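You operate a simulated robot arm through the tools that you are given. There is no shell and no other tool.

Carry out the task below with a simulated two-armed robot. There is one attempt and no reset: what you move stays moved.

Task
Flake the rye into the white beaker, stop the flaker, then brush up the dust.
Fine: all the rye, none spilt; the flaker's slides as they are; use the purple brush and put it back where it stood. Set down upright: purple brush. What is to be rubbed or washed off counts as gone when no trace of it is left.

Only the result counts: the job must be done as asked and must still hold three seconds after the hand-in. Knocking over, shifting, dropping, spilling or breaking anything else fails it.

Robot
Two 7-joint arms with two-finger parallel grippers on one trunk that stands fixed in place. Base frame: the origin is at the foot of the trunk, x ahead of it, y to its left, z up. Readings come in mm, degrees, newtons and seconds.
The left shoulder is at [110, 169, 1461], the right one opposite. Each reaches about 988 mm from its shoulder. Payload 1.57 kg a hand.
The TCP of each hand is the grasp point between the finger pads, 30 mm short of the fingertips. In the tool frame z runs along the fingers and y along their closing line. The gripper opens to 80 mm. The fingers are 17 mm wide and 12 mm thick; the gripper's body (40 by 82 mm) begins 80 mm behind the TCP.
Orientation is told as [roll, pitch, yaw] about the base's x, y, z axes, in that order, counted from this pose: with the fingers straight down and closing along the base's y, the tool's x points along the base's -x, its y along +y and its z along -z.

Tools
- The arms move only by the tool servo_tool. It takes "left_steps", "right_steps" or both (then of equal length, played together; a hand with none holds still); each is text: rows parted by semicolons, each of 6 numbers parted by spaces: the shift along the tool's x, y, z in mm, then the turn, a rotation vector about the tool's x, y, z in degrees. In form: x y z wx wy wz; .... A call has 1 to 20 rows; each row shifts and turns the commanded pose from where the row before left it, along the tool's axes as they then stand. "left_hand" and "right_hand" are, for a hand that has rows, the closure in counts, from 0 (fully open) to 255 (shut), set as the call begins (left out, the last holds). Each row takes 0.2 s and may step no farther than 50 mm and 8.6 degrees from the row before; otherwise, or with a gripper value out of range, the whole call is refused. A pose out of reach is approached as far as the arm can. The call stops where the force on the tool passes 40 N (or 10 N more than at its start, if that is more) or the arm is blocked; 0.2 s more then pass. The fingers move at their own pace (about 72 mm/s each) and stop on an object; they squeeze with about 40 N. The grip force told is the motor's: it shows also when the fingers shut on nothing. Time passes only in rows, and 0.2 s behind the last, so rows that do not move let the fingers close. The reply holds the time, the measured pose of the TCP, the force on the tool along the base axes, the opening and the grip force, in the units named above and with some noise, with the torque about the TCP (base axes, N m) and any sound that the robot's microphone picked up, and new pictures: "pictures" is both (left out), scene, wrist or none (wrist: the cameras of the hands that moved).
- Cameras (640 x 400 px; columns grow to the right, rows downward): "scene" is now at [153.5, -21.5, 1634.9]; the picture's right is [-0.26, -0.96, 0.00], its down [-0.74, 0.20, -0.64] and it looks along [0.61, -0.17, -0.77] (base axes); focal length 364 px, centre (320, 200). "left" rides on the left gripper at [72, 7, -122] in its tool frame; the picture's right is [-0.09, 1.00, 0.00], its down [-0.84, -0.08, -0.54] and it looks along [-0.54, -0.05, 0.84] (tool axes); focal length 238 px, centre (320, 200). "right" rides on the right gripper at [72, -7, -122] in its tool frame; the picture's right is [0.09, 1.00, 0.00], its down [-0.84, 0.08, -0.54] and it looks along [-0.54, 0.05, 0.84] (tool axes); focal length 238 px, centre (320, 200). There is no depth. A picture from a camera that has moved, and an enlarged one, comes with that camera's place and axes in the base frame and with its lens. The place of the scene camera against the robot may be out by one fixed shift of up to 12 mm in any direction.
- move_column(by): slides the trunk up (or, below 0, down) by that many mm; the arms and the scene camera ride with it, the base frame stays. It gives what a move gives, with no picture.
- head_to(pan, tilt): turns the head with the scene camera to pan (to the left, within 86 degrees either way) and tilt (down, from -29 to 69), counted from straight ahead of the robot. It gives what a move gives, and a new picture of the scene camera.
- zoom(camera, box): a new picture of the part [left, top, right, bottom] of that camera's present view, enlarged. The clock stands still meanwhile.
- finish_job(): hands the job in; it is judged then, once.

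Nothing tells you positions but the pictures and the camera data. Unless the task says otherwise, let go and move clear before handing in.

The tools are called after "Emit:" as name(argument=value, ...) on one line, values as JSON. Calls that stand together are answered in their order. servo_tool: Moves the arms, as the interface text tells. Its arguments: {"type":"object","properties":{"left_steps":{"type":"string"},"left_hand":{"type":"number"},"right_steps":{"type":"string"},"right_hand":{"type":"number"},"pictures":{"type":"string","enum":["both","scene","wrist","none"]}},"required":[]} The other tools are called the same way: move_column (by) moves the trunk up or down; head_to (pan, tilt) turns the head that bears the scene camera; zoom (camera, box) takes an enlarged picture of a part of a camera's view; finish_job () hands the job in.

At the start:

```text
time_s: 0.0
left_position: [707.7, 71.1, 1190.4]
left_orientation: [0.0, 0.1, 0.0]
left_wrist_force: [0.4, -1.2, 0.7]
left_moment: [-0.03, 0.03, -0.02]
left_gripper_width: 80.1
left_gripper_force: 0.0
right_position: [571.2, -446.4, 1191.1]
right_orientation: [0.0, 0.0, 0.0]
right_wrist_force: [-0.5, 1.1, -0.3]
right_moment: [0.02, 0.0, 0.01]
right_gripper_width: 80.0
right_gripper_force: 0.0
trunk travel left (down, up): [-775.0, 115.0]
head pan, tilt (commanded): [-15.3, 50.4]
```

scene: 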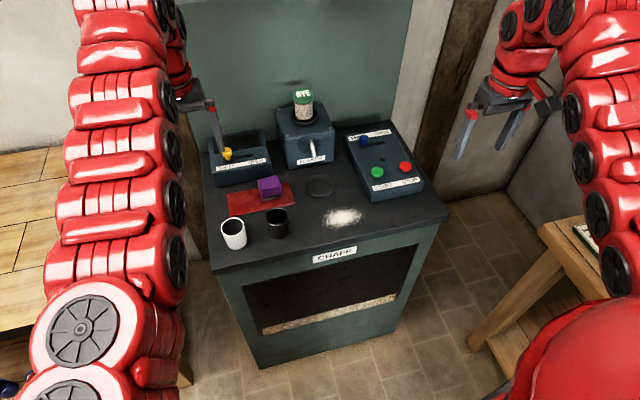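
right: 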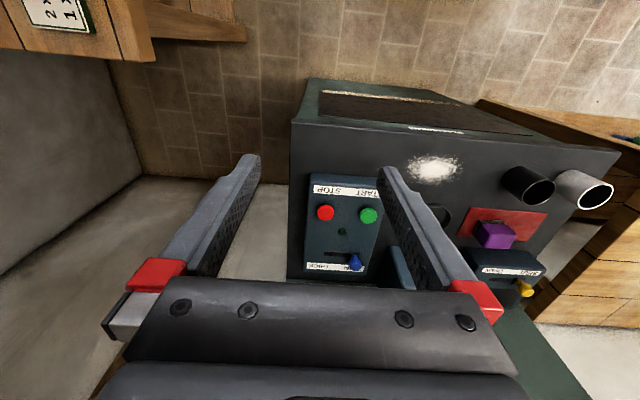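
left: 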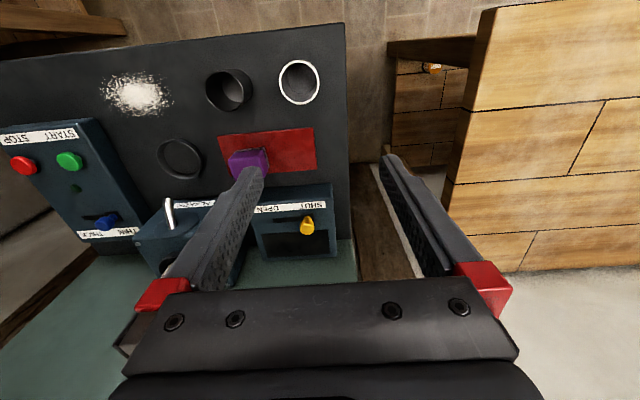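

I see a flaker bench with a control box (start/stop buttons, blue slide), a flaker with a jar labelled RYE on top, a slide with a yellow knob, a purple brush on a red mat, a white beaker, a black beaker and a dust patch. I'll zoom in to get details first.

Emit:
zoom(camera="scene", box=[200, 80, 340, 170])

Emit:
zoom(camera="scene", box=[330, 110, 450, 210])

Emit:
zoom(camera="scene", box=[200, 160, 380, 270])

Emit:
zoom(camera="left", box=[0, 30, 350, 270])

Emit:
zoom(camera="right", box=[280, 80, 640, 300])

```text
4.44 times, centred on (270, 125) of scene
camera zoom: at [153.5, -21.5, 1634.9], right [-0.26, -0.96, 0.0], down [-0.74, 0.2, -0.64], along [0.61, -0.17, -0.77], focal length 1616 px, centre (542, 533)
```

zoom: 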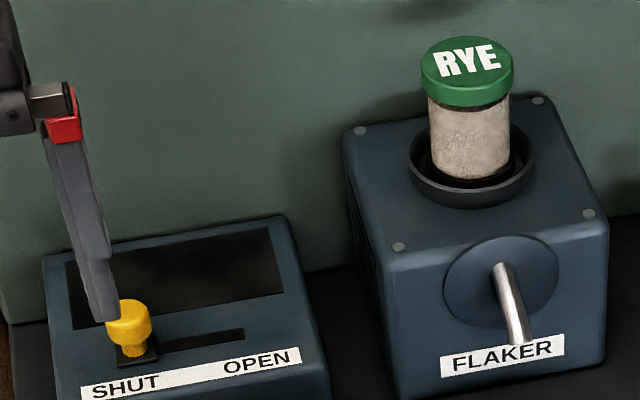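

```text
4.00 times, centred on (390, 160) of scene
camera zoom: at [153.5, -21.5, 1634.9], right [-0.26, -0.96, 0.0], down [-0.74, 0.2, -0.64], along [0.61, -0.17, -0.77], focal length 1455 px, centre (40, 360)
```

zoom: 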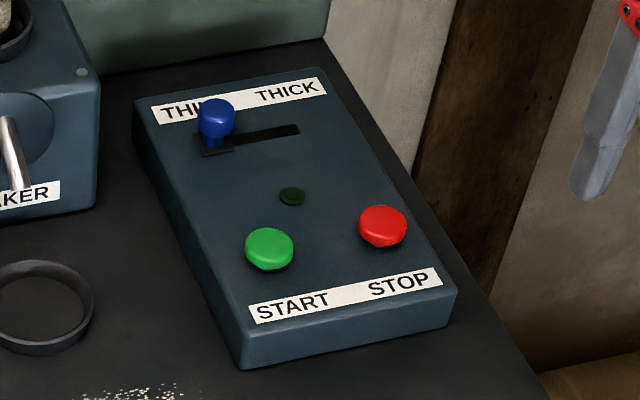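

```text
3.56 times, centred on (290, 215) of scene
camera zoom: at [153.5, -21.5, 1634.9], right [-0.26, -0.96, 0.0], down [-0.74, 0.2, -0.64], along [0.61, -0.17, -0.77], focal length 1293 px, centre (427, 147)
```

zoom: 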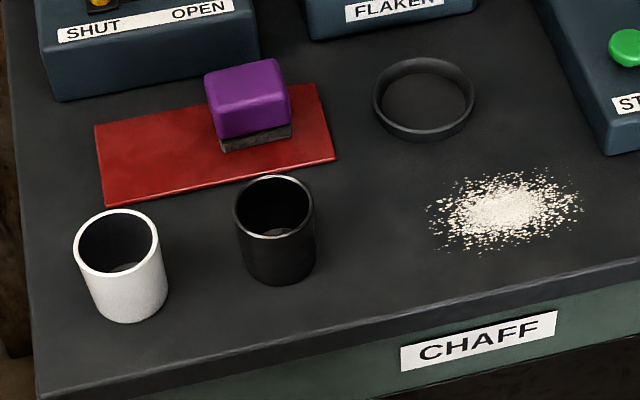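

```text
1.67 times, centred on (175, 150) of left
camera zoom: at [635.6, 77.7, 1313.2], right [0.09, 1.0, 0.0], down [0.84, -0.08, 0.54], along [0.54, -0.05, -0.84], focal length 397 px, centre (562, 283)
```

zoom: 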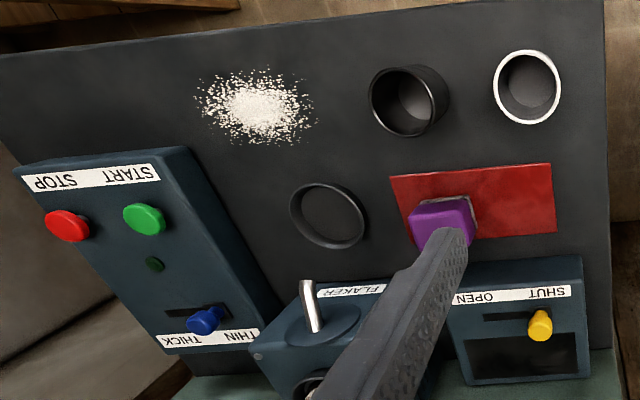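

```text
1.78 times, centred on (460, 190) of right
camera zoom: at [499.1, -454.6, 1313.1], right [-0.09, 1.0, 0.0], down [0.84, 0.08, 0.54], along [0.54, 0.05, -0.84], focal length 424 px, centre (71, 218)
```

zoom: 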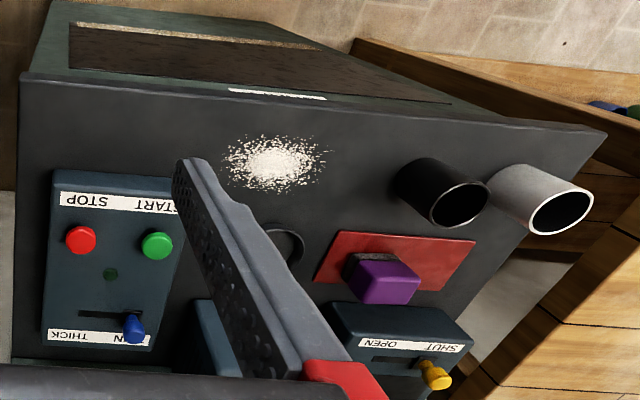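

The bench top is at about z = 895: the white beaker is near (673, 45), the black one near (675, -57), the ring near (790, -197), and the dust near (671, -223). I'll move the left hand aside and slide it toward the flaker's front to get a clear look.

Emit:
servo_tool(left_steps="30 36 -12 0 0 0; 30 36 -12 0 0 0; 30 36 -12 0 0 0; 30 36 -12 0 0 0; 30 36 -12 0 0 0; 0 0 0 0 0 0", pictures="both")

Emit:
zoom(camera="scene", box=[200, 70, 300, 200])

Emit:
zoom(camera="scene", box=[265, 75, 350, 175])

```text
time_s: 1.4
left_position: [613.9, 254.6, 1195.7]
left_orientation: [0.1, 0.0, 0.0]
left_wrist_force: [-0.5, -0.2, 0.1]
left_moment: [0.03, 0.01, -0.01]
left_gripper_width: 80.0
left_gripper_force: 0.1
left hand out of reach, approached as far as the arm can: row 2, 3, 4, 5
right_position: [569.9, -449.3, 1190.3]
right_orientation: [0.1, 0.0, 0.0]
right_wrist_force: [0.0, -0.2, 0.5]
right_moment: [0.02, -0.04, -0.01]
right_gripper_width: 80.0
right_gripper_force: 0.1
trunk travel left (down, up): [-775.0, 115.0]
head pan, tilt (commanded): [-15.3, 50.4]
camera scene: at [153.3, -23.5, 1634.9], right [-0.26, -0.96, 0.0], down [-0.74, 0.2, -0.64], along [0.62, -0.17, -0.77], focal length 364 px, centre (320, 200)
camera left: at [542.2, 261.3, 1317.9], right [0.09, 1.0, 0.0], down [0.84, -0.08, 0.54], along [0.54, -0.05, -0.84], focal length 238 px, centre (320, 200)
```

scene: 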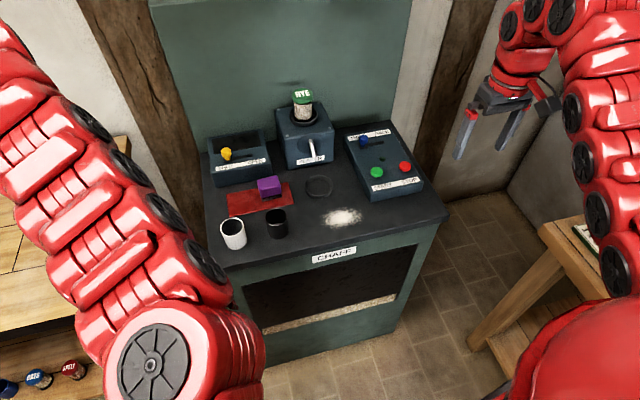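
left: 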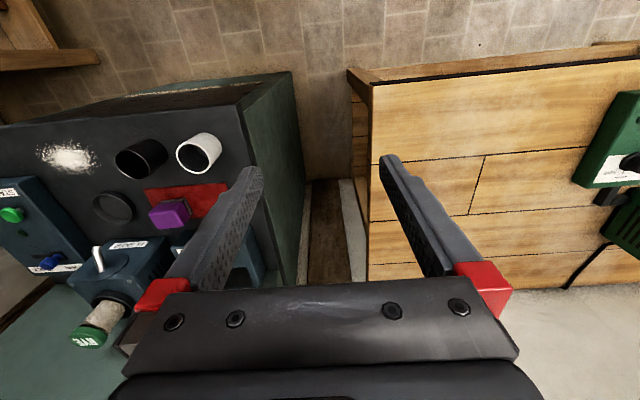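

```text
3.08 times, centred on (250, 135) of scene
camera zoom: at [153.3, -23.5, 1634.9], right [-0.26, -0.96, 0.0], down [-0.74, 0.2, -0.64], along [0.62, -0.17, -0.77], focal length 1119 px, centre (535, 400)
```

zoom: 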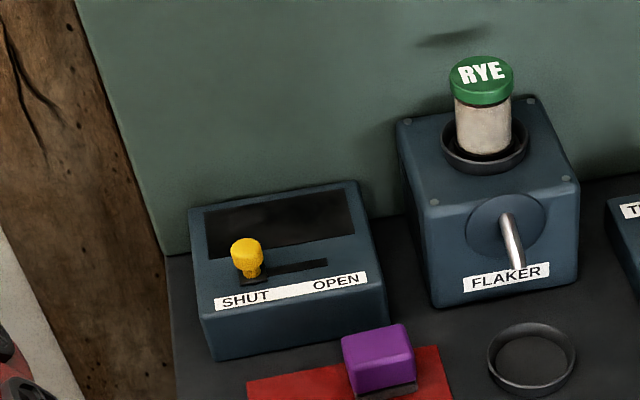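

```text
4.00 times, centred on (308, 125) of scene
camera zoom: at [153.3, -23.5, 1634.9], right [-0.26, -0.96, 0.0], down [-0.74, 0.2, -0.64], along [0.62, -0.17, -0.77], focal length 1455 px, centre (370, 500)
```

zoom: 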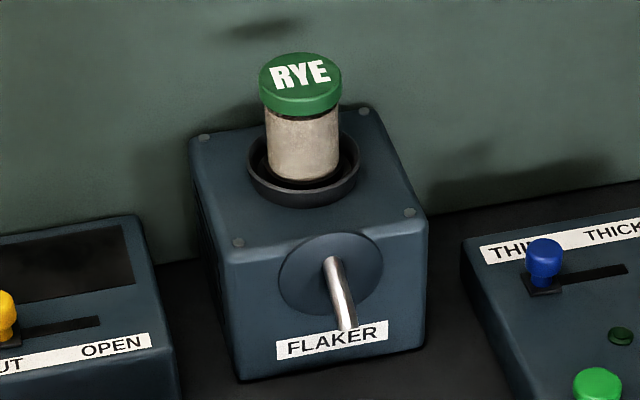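

The rye jar is seated in the flaker's hopper, and the bent silver tube is its spout above the ring. There are cards and other items on the neighbouring tables, so I'll look around for anything that matters.

Emit:
head_to(pan=-65, tilt=45)

Emit:
zoom(camera="right", box=[0, 0, 160, 100])

Emit:
zoom(camera="left", box=[0, 130, 240, 370])

Emit:
zoom(camera="left", box=[540, 60, 640, 280])

```text
time_s: 2.6
left_position: [614.4, 256.7, 1196.4]
left_orientation: [0.1, 0.0, -0.1]
left_wrist_force: [0.2, 0.5, 0.3]
left_moment: [-0.01, 0.02, 0.0]
left_gripper_width: 80.2
left_gripper_force: 0.0
right_position: [570.1, -448.3, 1190.5]
right_orientation: [0.1, 0.0, -0.1]
right_wrist_force: [-0.4, 0.2, -1.0]
right_moment: [0.02, 0.0, -0.01]
right_gripper_width: 79.8
right_gripper_force: 0.0
trunk travel left (down, up): [-775.0, 115.0]
head pan, tilt (commanded): [-65.0, 45.0]
camera scene: at [113.9, -75.2, 1642.4], right [-0.91, -0.42, 0.0], down [-0.3, 0.64, -0.71], along [0.3, -0.64, -0.71], focal length 364 px, centre (320, 200)
```

scene: 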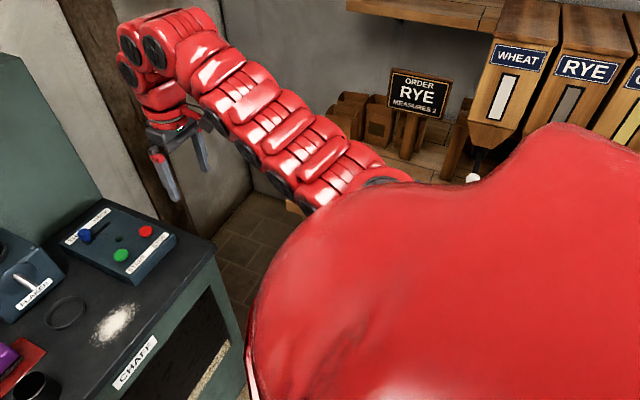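

```text
4.00 times, centred on (80, 50) of right
camera zoom: at [499.0, -454.8, 1313.0], right [-0.09, 1.0, 0.0], down [0.84, 0.08, 0.54], along [0.54, 0.05, -0.84], focal length 953 px, centre (1280, 800)
```

zoom: 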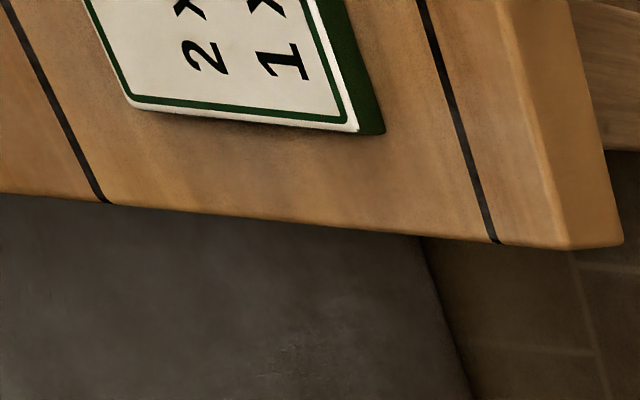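

```text
1.67 times, centred on (120, 250) of left
camera zoom: at [542.4, 262.5, 1317.7], right [0.09, 1.0, 0.0], down [0.84, -0.08, 0.54], along [0.54, -0.05, -0.84], focal length 397 px, centre (653, 117)
```

zoom: 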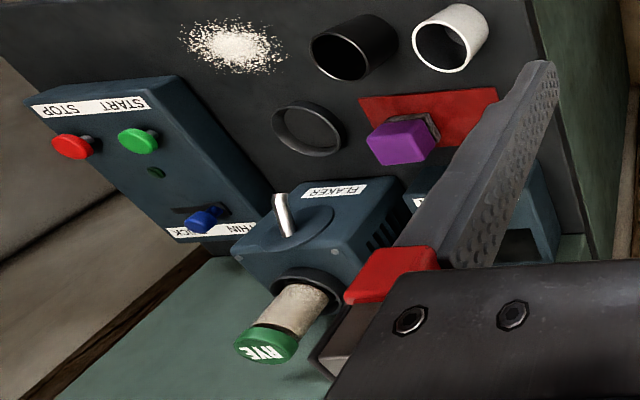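

```text
1.82 times, centred on (590, 170) of left
camera zoom: at [542.4, 262.5, 1317.7], right [0.09, 1.0, 0.0], down [0.84, -0.08, 0.54], along [0.54, -0.05, -0.84], focal length 433 px, centre (-171, 254)
```

zoom: 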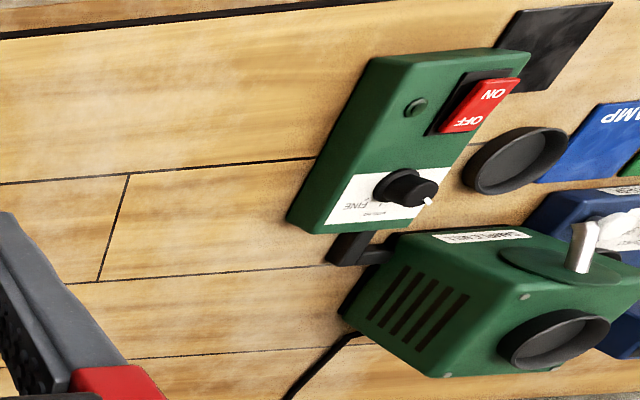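

Emit:
head_to(pan=40, tilt=55)

Emit:
head_to(pan=-80, tilt=20)

```text
time_s: 4.4
left_position: [615.6, 255.5, 1195.5]
left_orientation: [0.1, 0.0, 0.0]
left_wrist_force: [-0.2, 0.2, -0.2]
left_moment: [0.04, -0.01, 0.02]
left_gripper_width: 79.8
left_gripper_force: 0.0
right_position: [571.3, -446.9, 1190.8]
right_orientation: [0.1, 0.0, 0.0]
right_wrist_force: [0.3, 0.2, 0.7]
right_moment: [0.03, 0.01, 0.02]
right_gripper_width: 79.8
right_gripper_force: 0.1
trunk travel left (down, up): [-775.0, 115.0]
head pan, tilt (commanded): [40.0, 55.0]
camera scene: at [134.8, 45.1, 1629.0], right [0.64, -0.77, 0.0], down [-0.63, -0.53, -0.57], along [0.44, 0.37, -0.82], focal length 364 px, centre (320, 200)
```

scene: 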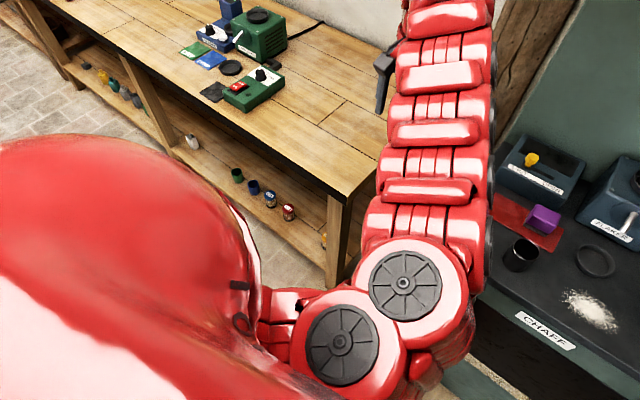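

```text
time_s: 6.4
left_position: [615.1, 256.1, 1195.7]
left_orientation: [0.1, 0.1, 0.0]
left_wrist_force: [0.1, 0.0, 0.9]
left_moment: [-0.02, -0.03, 0.0]
left_gripper_width: 79.9
left_gripper_force: 0.0
right_position: [570.5, -447.4, 1191.7]
right_orientation: [-0.1, 0.0, 0.0]
right_wrist_force: [0.0, 0.2, 0.5]
right_moment: [-0.01, 0.03, 0.01]
right_gripper_width: 79.7
right_gripper_force: 0.0
trunk travel left (down, up): [-775.0, 115.0]
head pan, tilt (commanded): [-80.0, 20.0]
camera scene: at [95.8, -93.0, 1681.0], right [-0.98, -0.17, 0.0], down [-0.06, 0.34, -0.94], along [0.16, -0.93, -0.34], focal length 364 px, centre (320, 200)
```

scene: 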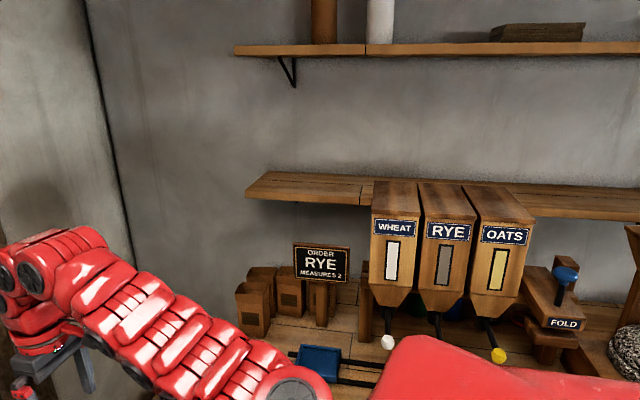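

Emit:
head_to(pan=40, tilt=55)

Emit:
zoom(camera="scene", box=[170, 120, 330, 250])

Emit:
zoom(camera="scene", box=[560, 100, 640, 260])

Emit:
zoom(camera="scene", box=[170, 0, 330, 120])

```text
time_s: 8.4
left_position: [614.8, 256.3, 1195.1]
left_orientation: [0.1, 0.0, 0.0]
left_wrist_force: [-0.2, -0.3, -1.3]
left_moment: [0.0, 0.0, -0.03]
left_gripper_width: 80.1
left_gripper_force: 0.1
right_position: [570.2, -447.5, 1190.2]
right_orientation: [0.1, 0.0, 0.0]
right_wrist_force: [0.6, 0.1, -0.2]
right_moment: [0.0, -0.01, -0.02]
right_gripper_width: 80.0
right_gripper_force: 0.1
trunk travel left (down, up): [-775.0, 115.0]
head pan, tilt (commanded): [40.0, 55.0]
camera scene: at [134.8, 45.1, 1629.0], right [0.64, -0.77, 0.0], down [-0.63, -0.53, -0.57], along [0.44, 0.37, -0.82], focal length 364 px, centre (320, 200)
```

scene: 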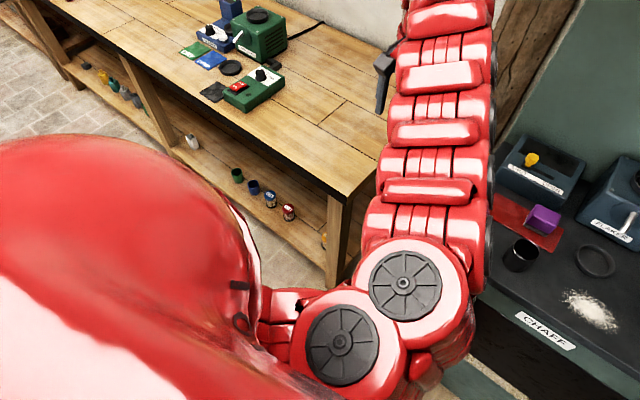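

```text
3.08 times, centred on (250, 185) of scene
camera zoom: at [134.8, 45.1, 1629.0], right [0.64, -0.77, 0.0], down [-0.63, -0.53, -0.57], along [0.44, 0.37, -0.82], focal length 1119 px, centre (535, 246)
```

zoom: 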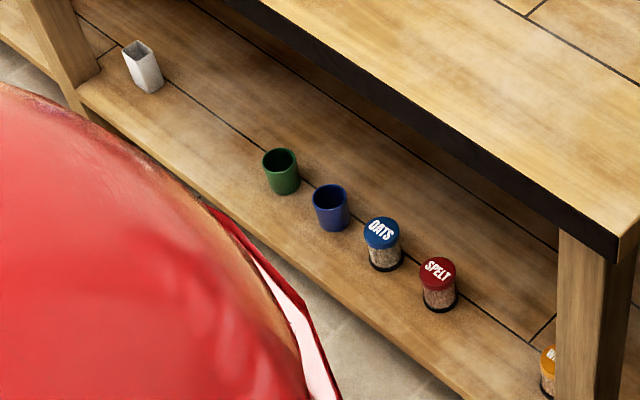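

```text
2.50 times, centred on (600, 180) of scene
camera zoom: at [134.8, 45.1, 1629.0], right [0.64, -0.77, 0.0], down [-0.63, -0.53, -0.57], along [0.44, 0.37, -0.82], focal length 909 px, centre (-380, 250)
```

zoom: 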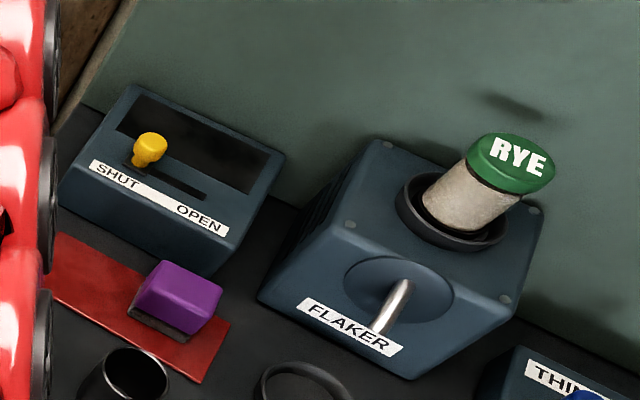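

```text
3.33 times, centred on (250, 60) of scene
camera zoom: at [134.8, 45.1, 1629.0], right [0.64, -0.77, 0.0], down [-0.63, -0.53, -0.57], along [0.44, 0.37, -0.82], focal length 1212 px, centre (553, 667)
```

zoom: 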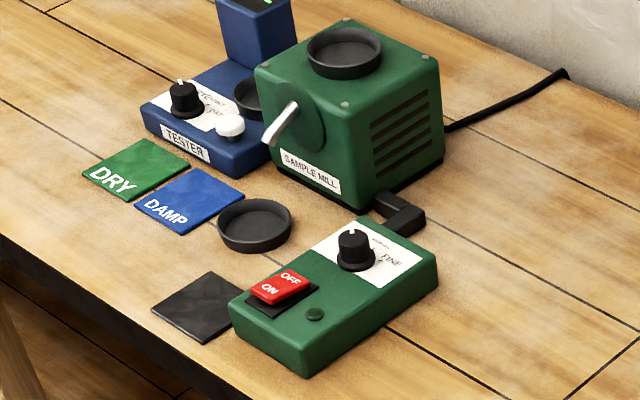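

The jars' dark lower end is a mouth, so the rye jar is already seated mouth-down in the flaker. Next I'll bring the right hand in front of the flaker, tilted forward, to see the spout and ring up close.

Emit:
servo_tool(right_steps="-10 42 18 0 0 0; -10 42 18 0 0 0; -10 42 18 0 0 0; -10 42 18 0 0 0; -10 42 18 0 0 0; -10 42 18 0 0 0; 0 0 0 0 -7.5 0; 0 0 0 0 -7.5 0; 0 0 0 0 -7.5 0; 0 0 0 0 -7.5 0; 0 0 0 0 -7.5 0; 0 0 0 0 -7.5 0; 0 0 0 0 0 0", pictures="wrist")

Emit:
head_to(pan=-15.3, tilt=50.4)

```text
time_s: 11.2
left_position: [616.2, 255.4, 1195.7]
left_orientation: [0.0, -0.1, 0.1]
left_wrist_force: [0.2, -0.4, 0.3]
left_moment: [0.02, 0.05, 0.02]
left_gripper_width: 79.9
left_gripper_force: 0.1
right_position: [608.6, -341.5, 1153.3]
right_orientation: [0.1, 0.0, 0.1]
right_wrist_force: [-0.3, 0.5, 0.4]
right_moment: [0.01, 0.0, -0.01]
right_gripper_width: 79.7
right_gripper_force: 0.2
right hand out of reach, approached as far as the arm can: row 2, 3, 4, 5, 6, 7, 8, 9, 10, 11, 12
trunk travel left (down, up): [-775.0, 115.0]
head pan, tilt (commanded): [40.0, 55.0]
camera right: at [537.4, -347.5, 1275.3], right [-0.09, 1.0, 0.0], down [0.84, 0.08, 0.54], along [0.54, 0.05, -0.84], focal length 238 px, centre (320, 200)
```

right: 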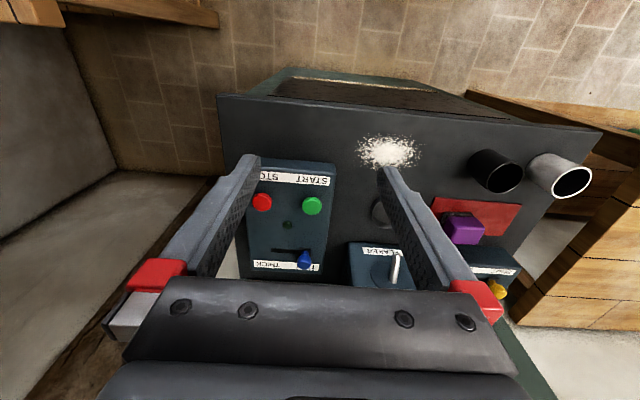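

```text
time_s: 12.4
left_position: [614.7, 255.7, 1194.7]
left_orientation: [0.1, 0.0, 0.0]
left_wrist_force: [0.4, 0.0, 0.4]
left_moment: [-0.01, 0.02, 0.0]
left_gripper_width: 80.0
left_gripper_force: 0.1
right_position: [609.2, -339.0, 1152.0]
right_orientation: [0.0, 0.0, -0.1]
right_wrist_force: [-0.6, 0.3, 0.1]
right_moment: [-0.02, 0.02, 0.03]
right_gripper_width: 79.9
right_gripper_force: 0.0
trunk travel left (down, up): [-775.0, 115.0]
head pan, tilt (commanded): [-15.3, 50.4]
camera scene: at [153.5, -21.4, 1634.9], right [-0.26, -0.96, 0.0], down [-0.74, 0.2, -0.64], along [0.61, -0.17, -0.77], focal length 364 px, centre (320, 200)
```

scene: 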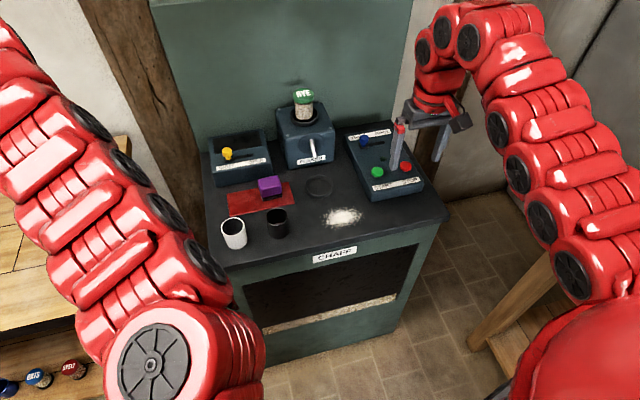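

Close to the body the arm runs out of workspace, so I'll go lower and further forward instead, and then tilt.

Emit:
servo_tool(right_steps="-18 28 20 0 0 0; -18 28 20 0 0 0; -18 28 20 0 0 0; -18 28 20 0 0 0; -18 28 20 0 0 0; 0 0 0 0 0 0", pictures="wrist")

```text
time_s: 13.8
left_position: [615.4, 254.6, 1195.9]
left_orientation: [0.1, -0.1, 0.0]
left_wrist_force: [0.0, 0.1, -0.5]
left_moment: [0.04, -0.02, 0.0]
left_gripper_width: 80.0
left_gripper_force: 0.1
right_position: [699.5, -201.3, 1054.5]
right_orientation: [0.1, 0.0, 0.0]
right_wrist_force: [0.3, 0.4, 0.4]
right_moment: [0.03, -0.03, 0.01]
right_gripper_width: 79.9
right_gripper_force: 0.1
trunk travel left (down, up): [-775.0, 115.0]
head pan, tilt (commanded): [-15.3, 50.4]
camera right: at [628.8, -209.0, 1177.1], right [-0.09, 1.0, 0.0], down [0.84, 0.08, 0.54], along [0.54, 0.05, -0.84], focal length 238 px, centre (320, 200)
```

right: 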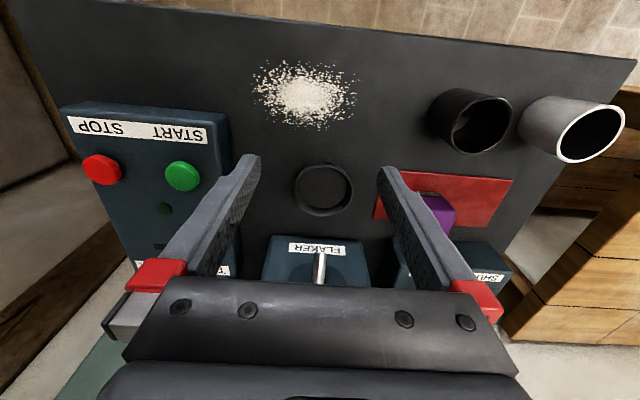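

The ring is at about (790, -191) and the spout tip at about (820, -191, 986). I'll move the right hand over the white beaker, tilted forward, so I can measure it and grasp it by its sides.

Emit:
servo_tool(right_steps="3 40 3 0 0 0; 3 40 3 0 0 0; 3 40 3 0 0 0; 3 40 3 0 0 0; 3 40 3 0 0 0; 3 40 3 0 0 0; 0 0 0 0 -7 0; 0 0 0 0 -7 0; 0 0 0 0 -7 0; 0 0 0 0 -7 0; 0 0 0 0 -7 0; 0 0 0 0 0 0", pictures="both")

```text
time_s: 16.4
left_position: [614.7, 255.9, 1194.2]
left_orientation: [-0.1, 0.0, -0.1]
left_wrist_force: [-0.2, -0.1, 0.3]
left_moment: [0.01, 0.0, 0.01]
left_gripper_width: 80.0
left_gripper_force: 0.1
right_position: [681.9, 40.8, 1034.7]
right_orientation: [-0.1, -35.0, 0.1]
right_wrist_force: [-0.1, 0.6, 0.8]
right_moment: [0.03, -0.01, -0.03]
right_gripper_width: 79.9
right_gripper_force: 0.1
trunk travel left (down, up): [-775.0, 115.0]
head pan, tilt (commanded): [-15.3, 50.4]
camera scene: at [154.3, -20.9, 1634.9], right [-0.26, -0.96, 0.0], down [-0.74, 0.2, -0.64], along [0.61, -0.17, -0.77], focal length 364 px, centre (320, 200)
camera right: at [552.8, 33.4, 1094.3], right [-0.08, 1.0, -0.05], down [0.38, 0.08, 0.92], along [0.92, 0.05, -0.38], focal length 238 px, centre (320, 200)
```

scene: 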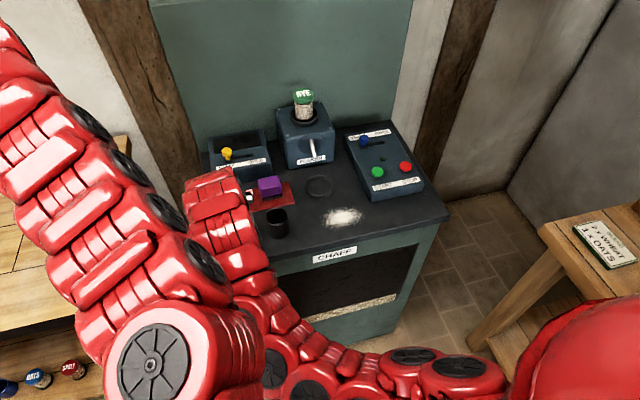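
right: 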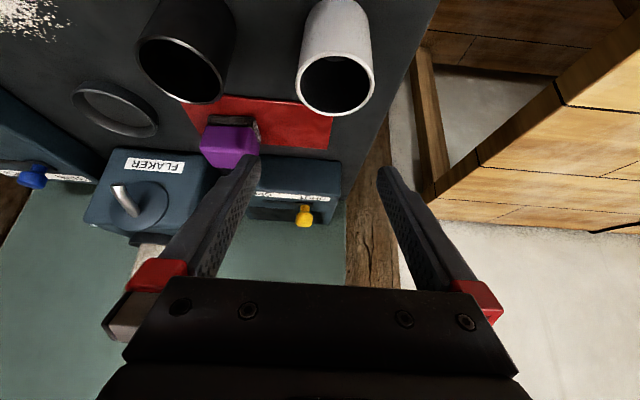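

The white beaker's rim is at about (674, 45, 954) and its diameter is about 55 mm. I'll go down halfway and check alignment before straddling it.

Emit:
servo_tool(right_steps="13 1.6 13.5 0 0 0; 13 1.7 13.5 0 0 0; 12 1.7 13.4 0 0 0; 0 0 0 0 0 0", right_hand=0, pictures="wrist")

```text
time_s: 17.4
left_position: [614.1, 255.9, 1195.7]
left_orientation: [0.1, 0.0, 0.0]
left_wrist_force: [-0.9, -0.4, -0.4]
left_moment: [-0.01, 0.0, 0.0]
left_gripper_width: 80.1
left_gripper_force: 0.0
right_position: [674.2, 43.7, 980.2]
right_orientation: [0.1, -35.0, 0.0]
right_wrist_force: [0.1, 0.5, -0.5]
right_moment: [-0.01, 0.0, 0.01]
right_gripper_width: 80.0
right_gripper_force: 0.1
trunk travel left (down, up): [-775.0, 115.0]
head pan, tilt (commanded): [-15.3, 50.4]
camera right: at [545.0, 37.1, 1040.0], right [-0.08, 1.0, -0.05], down [0.37, 0.08, 0.92], along [0.92, 0.05, -0.38], focal length 238 px, centre (320, 200)
```

right: 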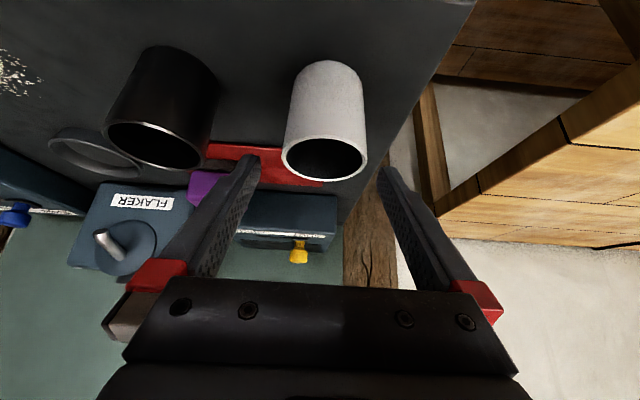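

The beaker is centred between the fingers. I'll go down to grasp height.

Emit:
servo_tool(right_steps="8.1 0.7 12.6 0 0 0; 8.1 0.7 12.6 0 0 0; 8.1 0.6 12.6 0 0 0; 0 0 0 0 0 0", pictures="both")

```text
time_s: 18.4
left_position: [614.7, 256.9, 1195.2]
left_orientation: [0.0, 0.1, 0.0]
left_wrist_force: [0.2, 0.4, -0.8]
left_moment: [-0.01, 0.01, -0.04]
left_gripper_width: 80.0
left_gripper_force: 0.0
right_position: [673.9, 46.6, 935.5]
right_orientation: [0.0, -35.0, 0.0]
right_wrist_force: [0.1, 0.6, -0.1]
right_moment: [0.01, -0.01, -0.04]
right_gripper_width: 80.2
right_gripper_force: 0.0
trunk travel left (down, up): [-775.0, 115.0]
head pan, tilt (commanded): [-15.3, 50.4]
camera scene: at [153.4, -21.3, 1634.9], right [-0.26, -0.96, 0.0], down [-0.74, 0.2, -0.64], along [0.61, -0.17, -0.77], focal length 364 px, centre (320, 200)
camera right: at [546.3, 40.0, 994.5], right [-0.08, 1.0, -0.05], down [0.38, 0.08, 0.92], along [0.92, 0.05, -0.38], focal length 238 px, centre (320, 200)
```

scene: 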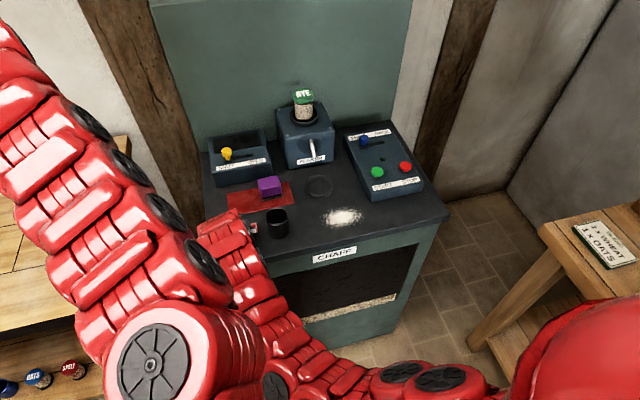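
right: 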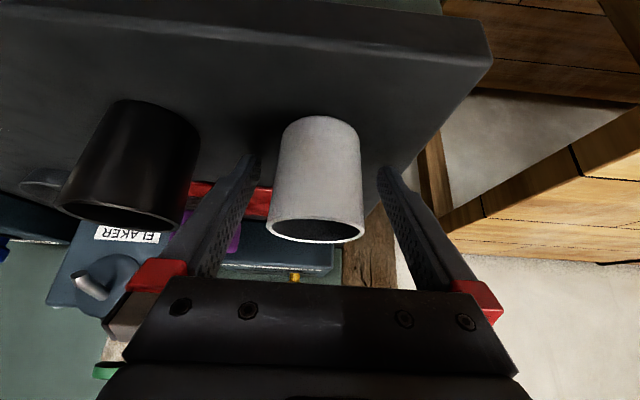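

Emit:
zoom(camera="right", box=[220, 90, 420, 260])

```text
2.35 times, centred on (320, 175) of right
camera zoom: at [546.3, 40.0, 994.5], right [-0.08, 1.0, -0.05], down [0.38, 0.08, 0.92], along [0.92, 0.05, -0.38], focal length 561 px, centre (320, 259)
```

zoom: 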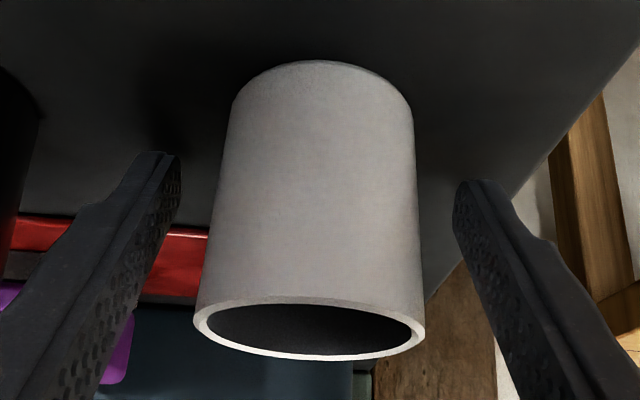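

The beaker sits between the fingers. I'll nudge forward 5 mm to its axis and close on it.

Emit:
servo_tool(right_steps="-4.1 -0.8 2.9 0 0 0; 0 0 0 0 0 0", right_hand=0, pictures="none")

Emit:
servo_tool(right_steps="0 0 0 0 0 0; 0 0 0 0 0 0; 0 0 0 0 0 0; 0 0 0 0 0 0", right_hand=140, pictures="wrist")

```text
time_s: 19.0
left_position: [614.1, 256.9, 1193.7]
left_orientation: [0.1, 0.0, 0.0]
left_wrist_force: [0.6, 0.6, -0.6]
left_moment: [-0.01, -0.03, 0.02]
left_gripper_width: 79.8
left_gripper_force: 0.0
right_position: [679.9, 47.6, 933.7]
right_orientation: [0.0, -35.0, -0.1]
right_wrist_force: [0.3, -0.3, -0.3]
right_moment: [0.0, -0.01, 0.0]
right_gripper_width: 80.1
right_gripper_force: 0.0
trunk travel left (down, up): [-775.0, 115.0]
head pan, tilt (commanded): [-15.3, 50.4]
```

```text
time_s: 20.0
left_position: [614.8, 255.7, 1195.6]
left_orientation: [0.0, 0.0, 0.1]
left_wrist_force: [-0.3, -0.7, 0.1]
left_moment: [0.04, 0.0, 0.0]
left_gripper_width: 79.6
left_gripper_force: 0.0
right_position: [680.4, 46.1, 935.1]
right_orientation: [0.0, -35.0, 0.0]
right_wrist_force: [0.6, -0.4, -0.7]
right_moment: [0.03, 0.05, -0.01]
right_gripper_width: 52.4
right_gripper_force: 40.4
trunk travel left (down, up): [-775.0, 115.0]
head pan, tilt (commanded): [-15.3, 50.4]
camera right: at [551.3, 39.2, 994.4], right [-0.08, 1.0, -0.05], down [0.37, 0.08, 0.92], along [0.92, 0.05, -0.38], focal length 238 px, centre (320, 200)
```

right: 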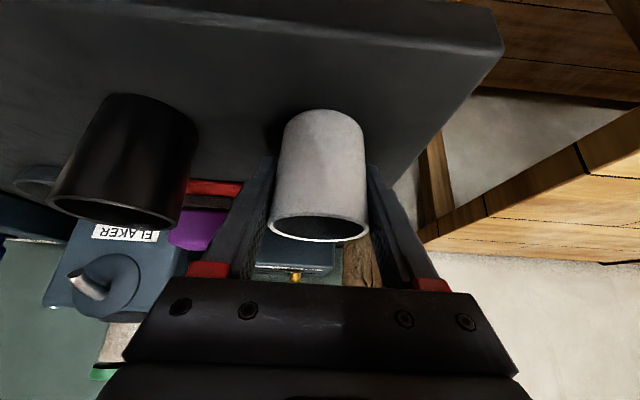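

Emit:
zoom(camera="right", box=[220, 90, 420, 260])

```text
2.35 times, centred on (320, 175) of right
camera zoom: at [551.3, 39.2, 994.4], right [-0.08, 1.0, -0.05], down [0.37, 0.08, 0.92], along [0.92, 0.05, -0.38], focal length 561 px, centre (320, 259)
```

zoom: 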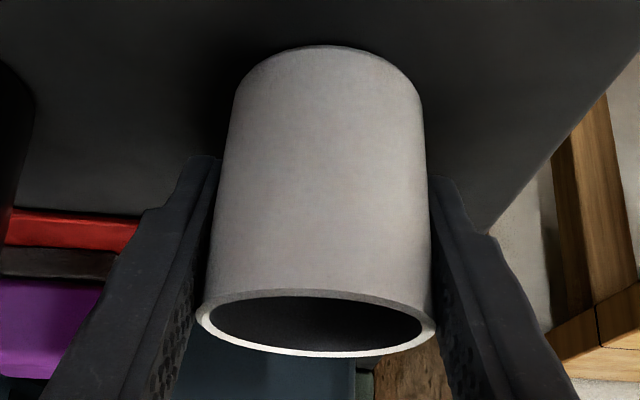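

The beaker is 52 mm wide, and I'm holding it low enough that the fingertips would hit the ring later. I'll reopen, back up 18 mm along the fingers and grip again higher.

Emit:
servo_tool(right_steps="0 0 0 0 0 0; 0 0 0 0 0 0; 0 0 -9 0 0 0; 0 0 -9 0 0 0; 0 0 0 0 0 0", right_hand=0, pictures="wrist")

Emit:
zoom(camera="scene", box=[295, 165, 345, 205])

```text
time_s: 21.2
left_position: [615.0, 254.9, 1195.8]
left_orientation: [0.1, 0.0, 0.0]
left_wrist_force: [-0.5, 0.9, 0.2]
left_moment: [0.0, -0.05, -0.04]
left_gripper_width: 80.0
left_gripper_force: 0.1
right_position: [670.1, 46.2, 949.5]
right_orientation: [0.0, -35.0, 0.0]
right_wrist_force: [-0.2, 0.4, 0.0]
right_moment: [0.0, -0.01, 0.0]
right_gripper_width: 80.0
right_gripper_force: 0.1
trunk travel left (down, up): [-775.0, 115.0]
head pan, tilt (commanded): [-15.3, 50.4]
camera right: at [541.4, 38.5, 1008.9], right [-0.08, 1.0, -0.05], down [0.37, 0.08, 0.92], along [0.92, 0.05, -0.38], focal length 238 px, centre (320, 200)
```

right: 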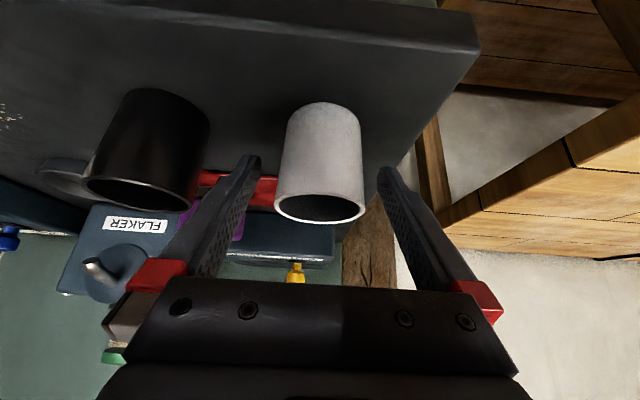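

```text
10.00 times, centred on (320, 185) of scene
camera zoom: at [153.6, -21.4, 1634.9], right [-0.26, -0.96, 0.0], down [-0.74, 0.2, -0.64], along [0.61, -0.17, -0.77], focal length 3637 px, centre (320, 350)
```

zoom: 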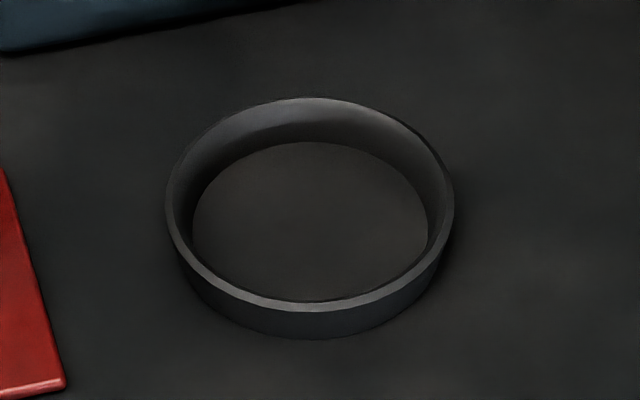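

Emit:
servo_tool(right_steps="0 0 0 0 0 0; 0 0 0 0 0 0; 0 0 0 0 0 0; 0 0 0 0 0 0", right_hand=140, pictures="none")

Emit:
zoom(camera="right", box=[220, 90, 420, 260])

```text
time_s: 22.2
left_position: [614.4, 256.0, 1194.5]
left_orientation: [-0.1, -0.1, -0.1]
left_wrist_force: [0.2, 0.3, 0.0]
left_moment: [0.01, 0.02, -0.02]
left_gripper_width: 79.9
left_gripper_force: 0.2
right_position: [669.7, 46.6, 949.2]
right_orientation: [-0.1, -35.0, 0.0]
right_wrist_force: [0.1, 0.8, 1.0]
right_moment: [-0.03, -0.02, -0.06]
right_gripper_width: 52.4
right_gripper_force: 40.1
trunk travel left (down, up): [-775.0, 115.0]
head pan, tilt (commanded): [-15.3, 50.4]
```

```text
2.35 times, centred on (320, 175) of right
camera zoom: at [541.3, 38.7, 1009.1], right [-0.08, 1.0, -0.05], down [0.37, 0.08, 0.92], along [0.92, 0.05, -0.38], focal length 561 px, centre (320, 259)
```

zoom: 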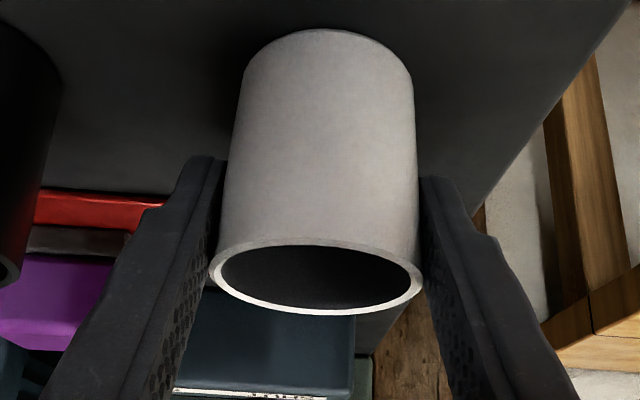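

The grip is good, with the beaker axis at the TCP and the rim at about z = 961. I'll lift, carry it over past the black beaker and stop in front of the ring.

Emit:
servo_tool(right_steps="-12.9 0 -18.4 0 0 0; -12.9 0 -18.4 0 0 0; -12.9 0 -18.4 0 0 0; -12.9 0 -18.4 0 0 0; 0 0 0 0 0 0", pictures="wrist")

Emit:
servo_tool(right_steps="-2 -29.7 1.4 0 0 0; -2 -29.7 1.4 0 0 0; -2 -29.7 1.4 0 0 0; -2 -29.7 1.4 0 0 0; -2 -29.7 1.4 0 0 0; -2 -29.7 1.4 0 0 0; -2 -29.7 1.4 0 0 0; -2 -29.7 1.4 0 0 0; 0 0 0 0 0 0", pictures="both")

```text
time_s: 23.4
left_position: [614.1, 255.8, 1194.6]
left_orientation: [0.1, 0.0, 0.1]
left_wrist_force: [0.4, 0.7, 0.1]
left_moment: [0.02, -0.06, 0.04]
left_gripper_width: 79.9
left_gripper_force: 0.1
right_position: [671.2, 45.8, 1040.0]
right_orientation: [-0.1, -34.9, 0.1]
right_wrist_force: [-0.2, -0.4, -1.2]
right_moment: [0.02, 0.02, -0.01]
right_gripper_width: 52.2
right_gripper_force: 39.7
trunk travel left (down, up): [-775.0, 115.0]
head pan, tilt (commanded): [-15.3, 50.4]
camera right: at [542.6, 38.2, 1099.4], right [-0.08, 1.0, -0.05], down [0.38, 0.08, 0.92], along [0.92, 0.05, -0.38], focal length 238 px, centre (320, 200)
```

right: 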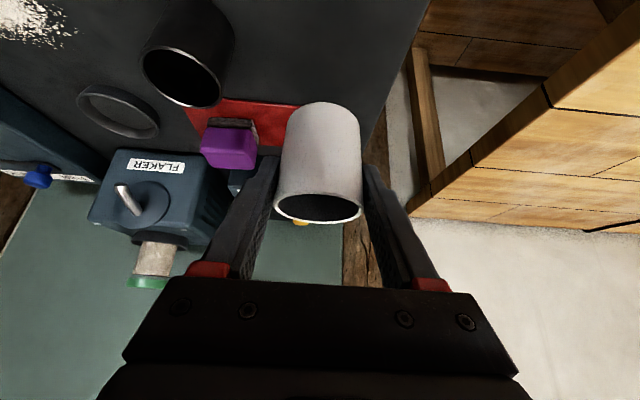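

```text
time_s: 25.4
left_position: [615.8, 255.8, 1194.9]
left_orientation: [0.0, 0.1, 0.0]
left_wrist_force: [0.3, -0.3, -0.2]
left_moment: [-0.01, 0.01, 0.01]
left_gripper_width: 80.2
left_gripper_force: 0.1
right_position: [688.7, -188.0, 1040.8]
right_orientation: [-0.1, -35.0, 0.1]
right_wrist_force: [0.1, 0.3, -1.0]
right_moment: [-0.01, -0.02, 0.01]
right_gripper_width: 52.5
right_gripper_force: 40.2
trunk travel left (down, up): [-775.0, 115.0]
head pan, tilt (commanded): [-15.3, 50.4]
camera scene: at [153.6, -20.8, 1634.9], right [-0.26, -0.96, 0.0], down [-0.74, 0.2, -0.64], along [0.61, -0.17, -0.77], focal length 364 px, centre (320, 200)
camera right: at [560.1, -195.7, 1099.9], right [-0.08, 1.0, -0.05], down [0.37, 0.08, 0.92], along [0.92, 0.05, -0.38], focal length 238 px, centre (320, 200)
```

scene: 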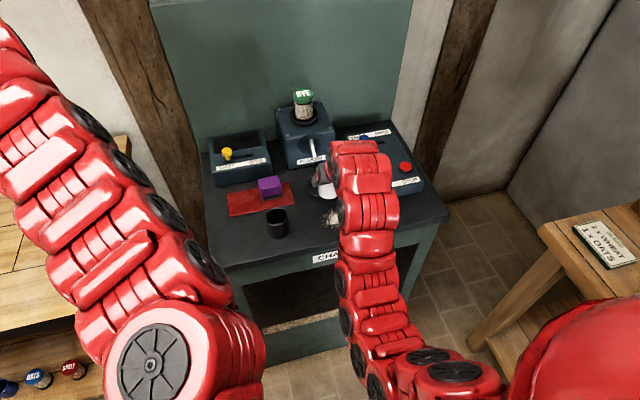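
right: 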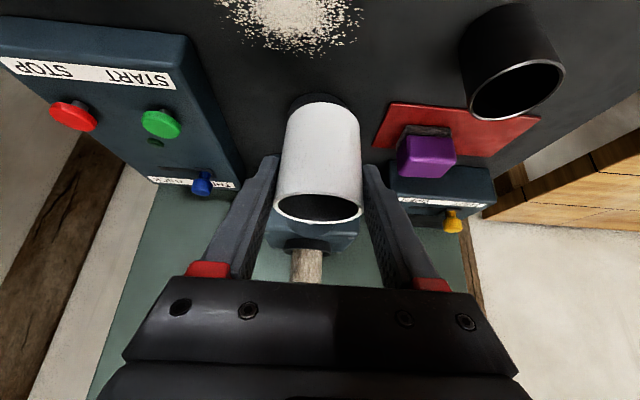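

The beaker is held level in front of the ring. I'll lower it to just above ring height, still well in front, so the scene and wrist cameras can judge the alignment.

Emit:
servo_tool(right_steps="10.5 -0.6 15 0 0 0; 10.5 -0.6 15 0 0 0; 10.5 -0.6 15 0 0 0; 10 -0.6 14.5 0 0 0; 0 0 0 0 0 0", pictures="both")

Emit:
zoom(camera="scene", box=[280, 130, 380, 240])

```text
time_s: 26.6
left_position: [614.4, 256.9, 1195.3]
left_orientation: [0.0, 0.0, 0.0]
left_wrist_force: [0.0, -0.2, 0.1]
left_moment: [0.04, 0.04, -0.01]
left_gripper_width: 79.8
left_gripper_force: 0.0
right_position: [691.8, -193.3, 966.7]
right_orientation: [0.0, -35.0, 0.1]
right_wrist_force: [0.0, -0.1, -1.7]
right_moment: [-0.01, -0.02, 0.0]
right_gripper_width: 52.4
right_gripper_force: 39.8
trunk travel left (down, up): [-775.0, 115.0]
head pan, tilt (commanded): [-15.3, 50.4]
camera scene: at [153.5, -21.3, 1634.9], right [-0.26, -0.96, 0.0], down [-0.74, 0.2, -0.64], along [0.61, -0.17, -0.77], focal length 364 px, centre (320, 200)
camera right: at [562.4, -200.2, 1025.9], right [-0.08, 1.0, -0.05], down [0.37, 0.08, 0.92], along [0.92, 0.05, -0.38], focal length 238 px, centre (320, 200)
```

scene: 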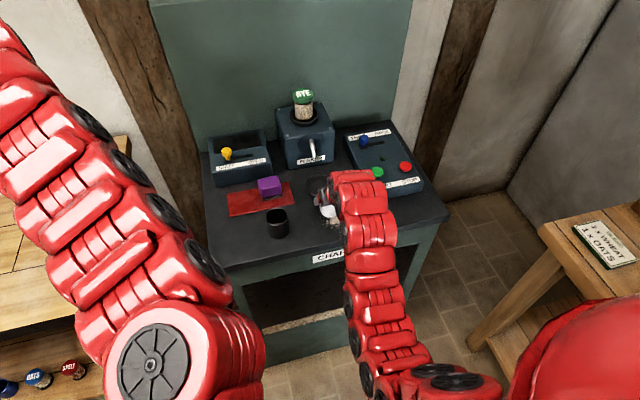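
right: 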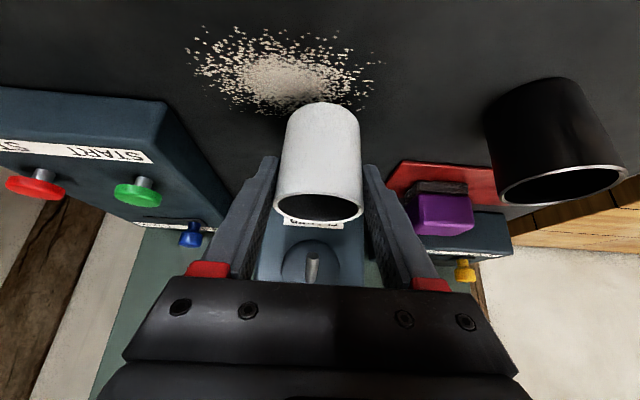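

```text
3.64 times, centred on (330, 185) of scene
camera zoom: at [153.5, -21.3, 1634.9], right [-0.26, -0.96, 0.0], down [-0.74, 0.2, -0.64], along [0.61, -0.17, -0.77], focal length 1322 px, centre (284, 254)
```

zoom: 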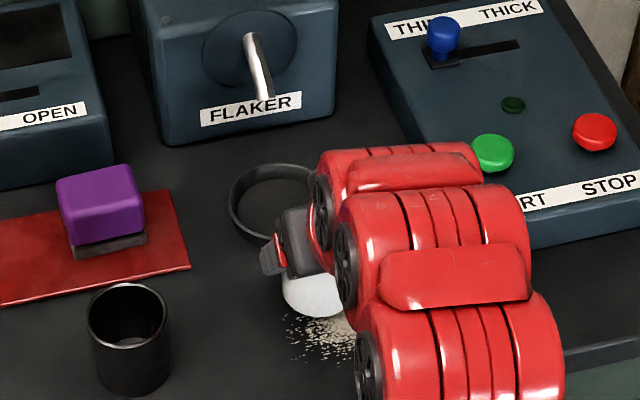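

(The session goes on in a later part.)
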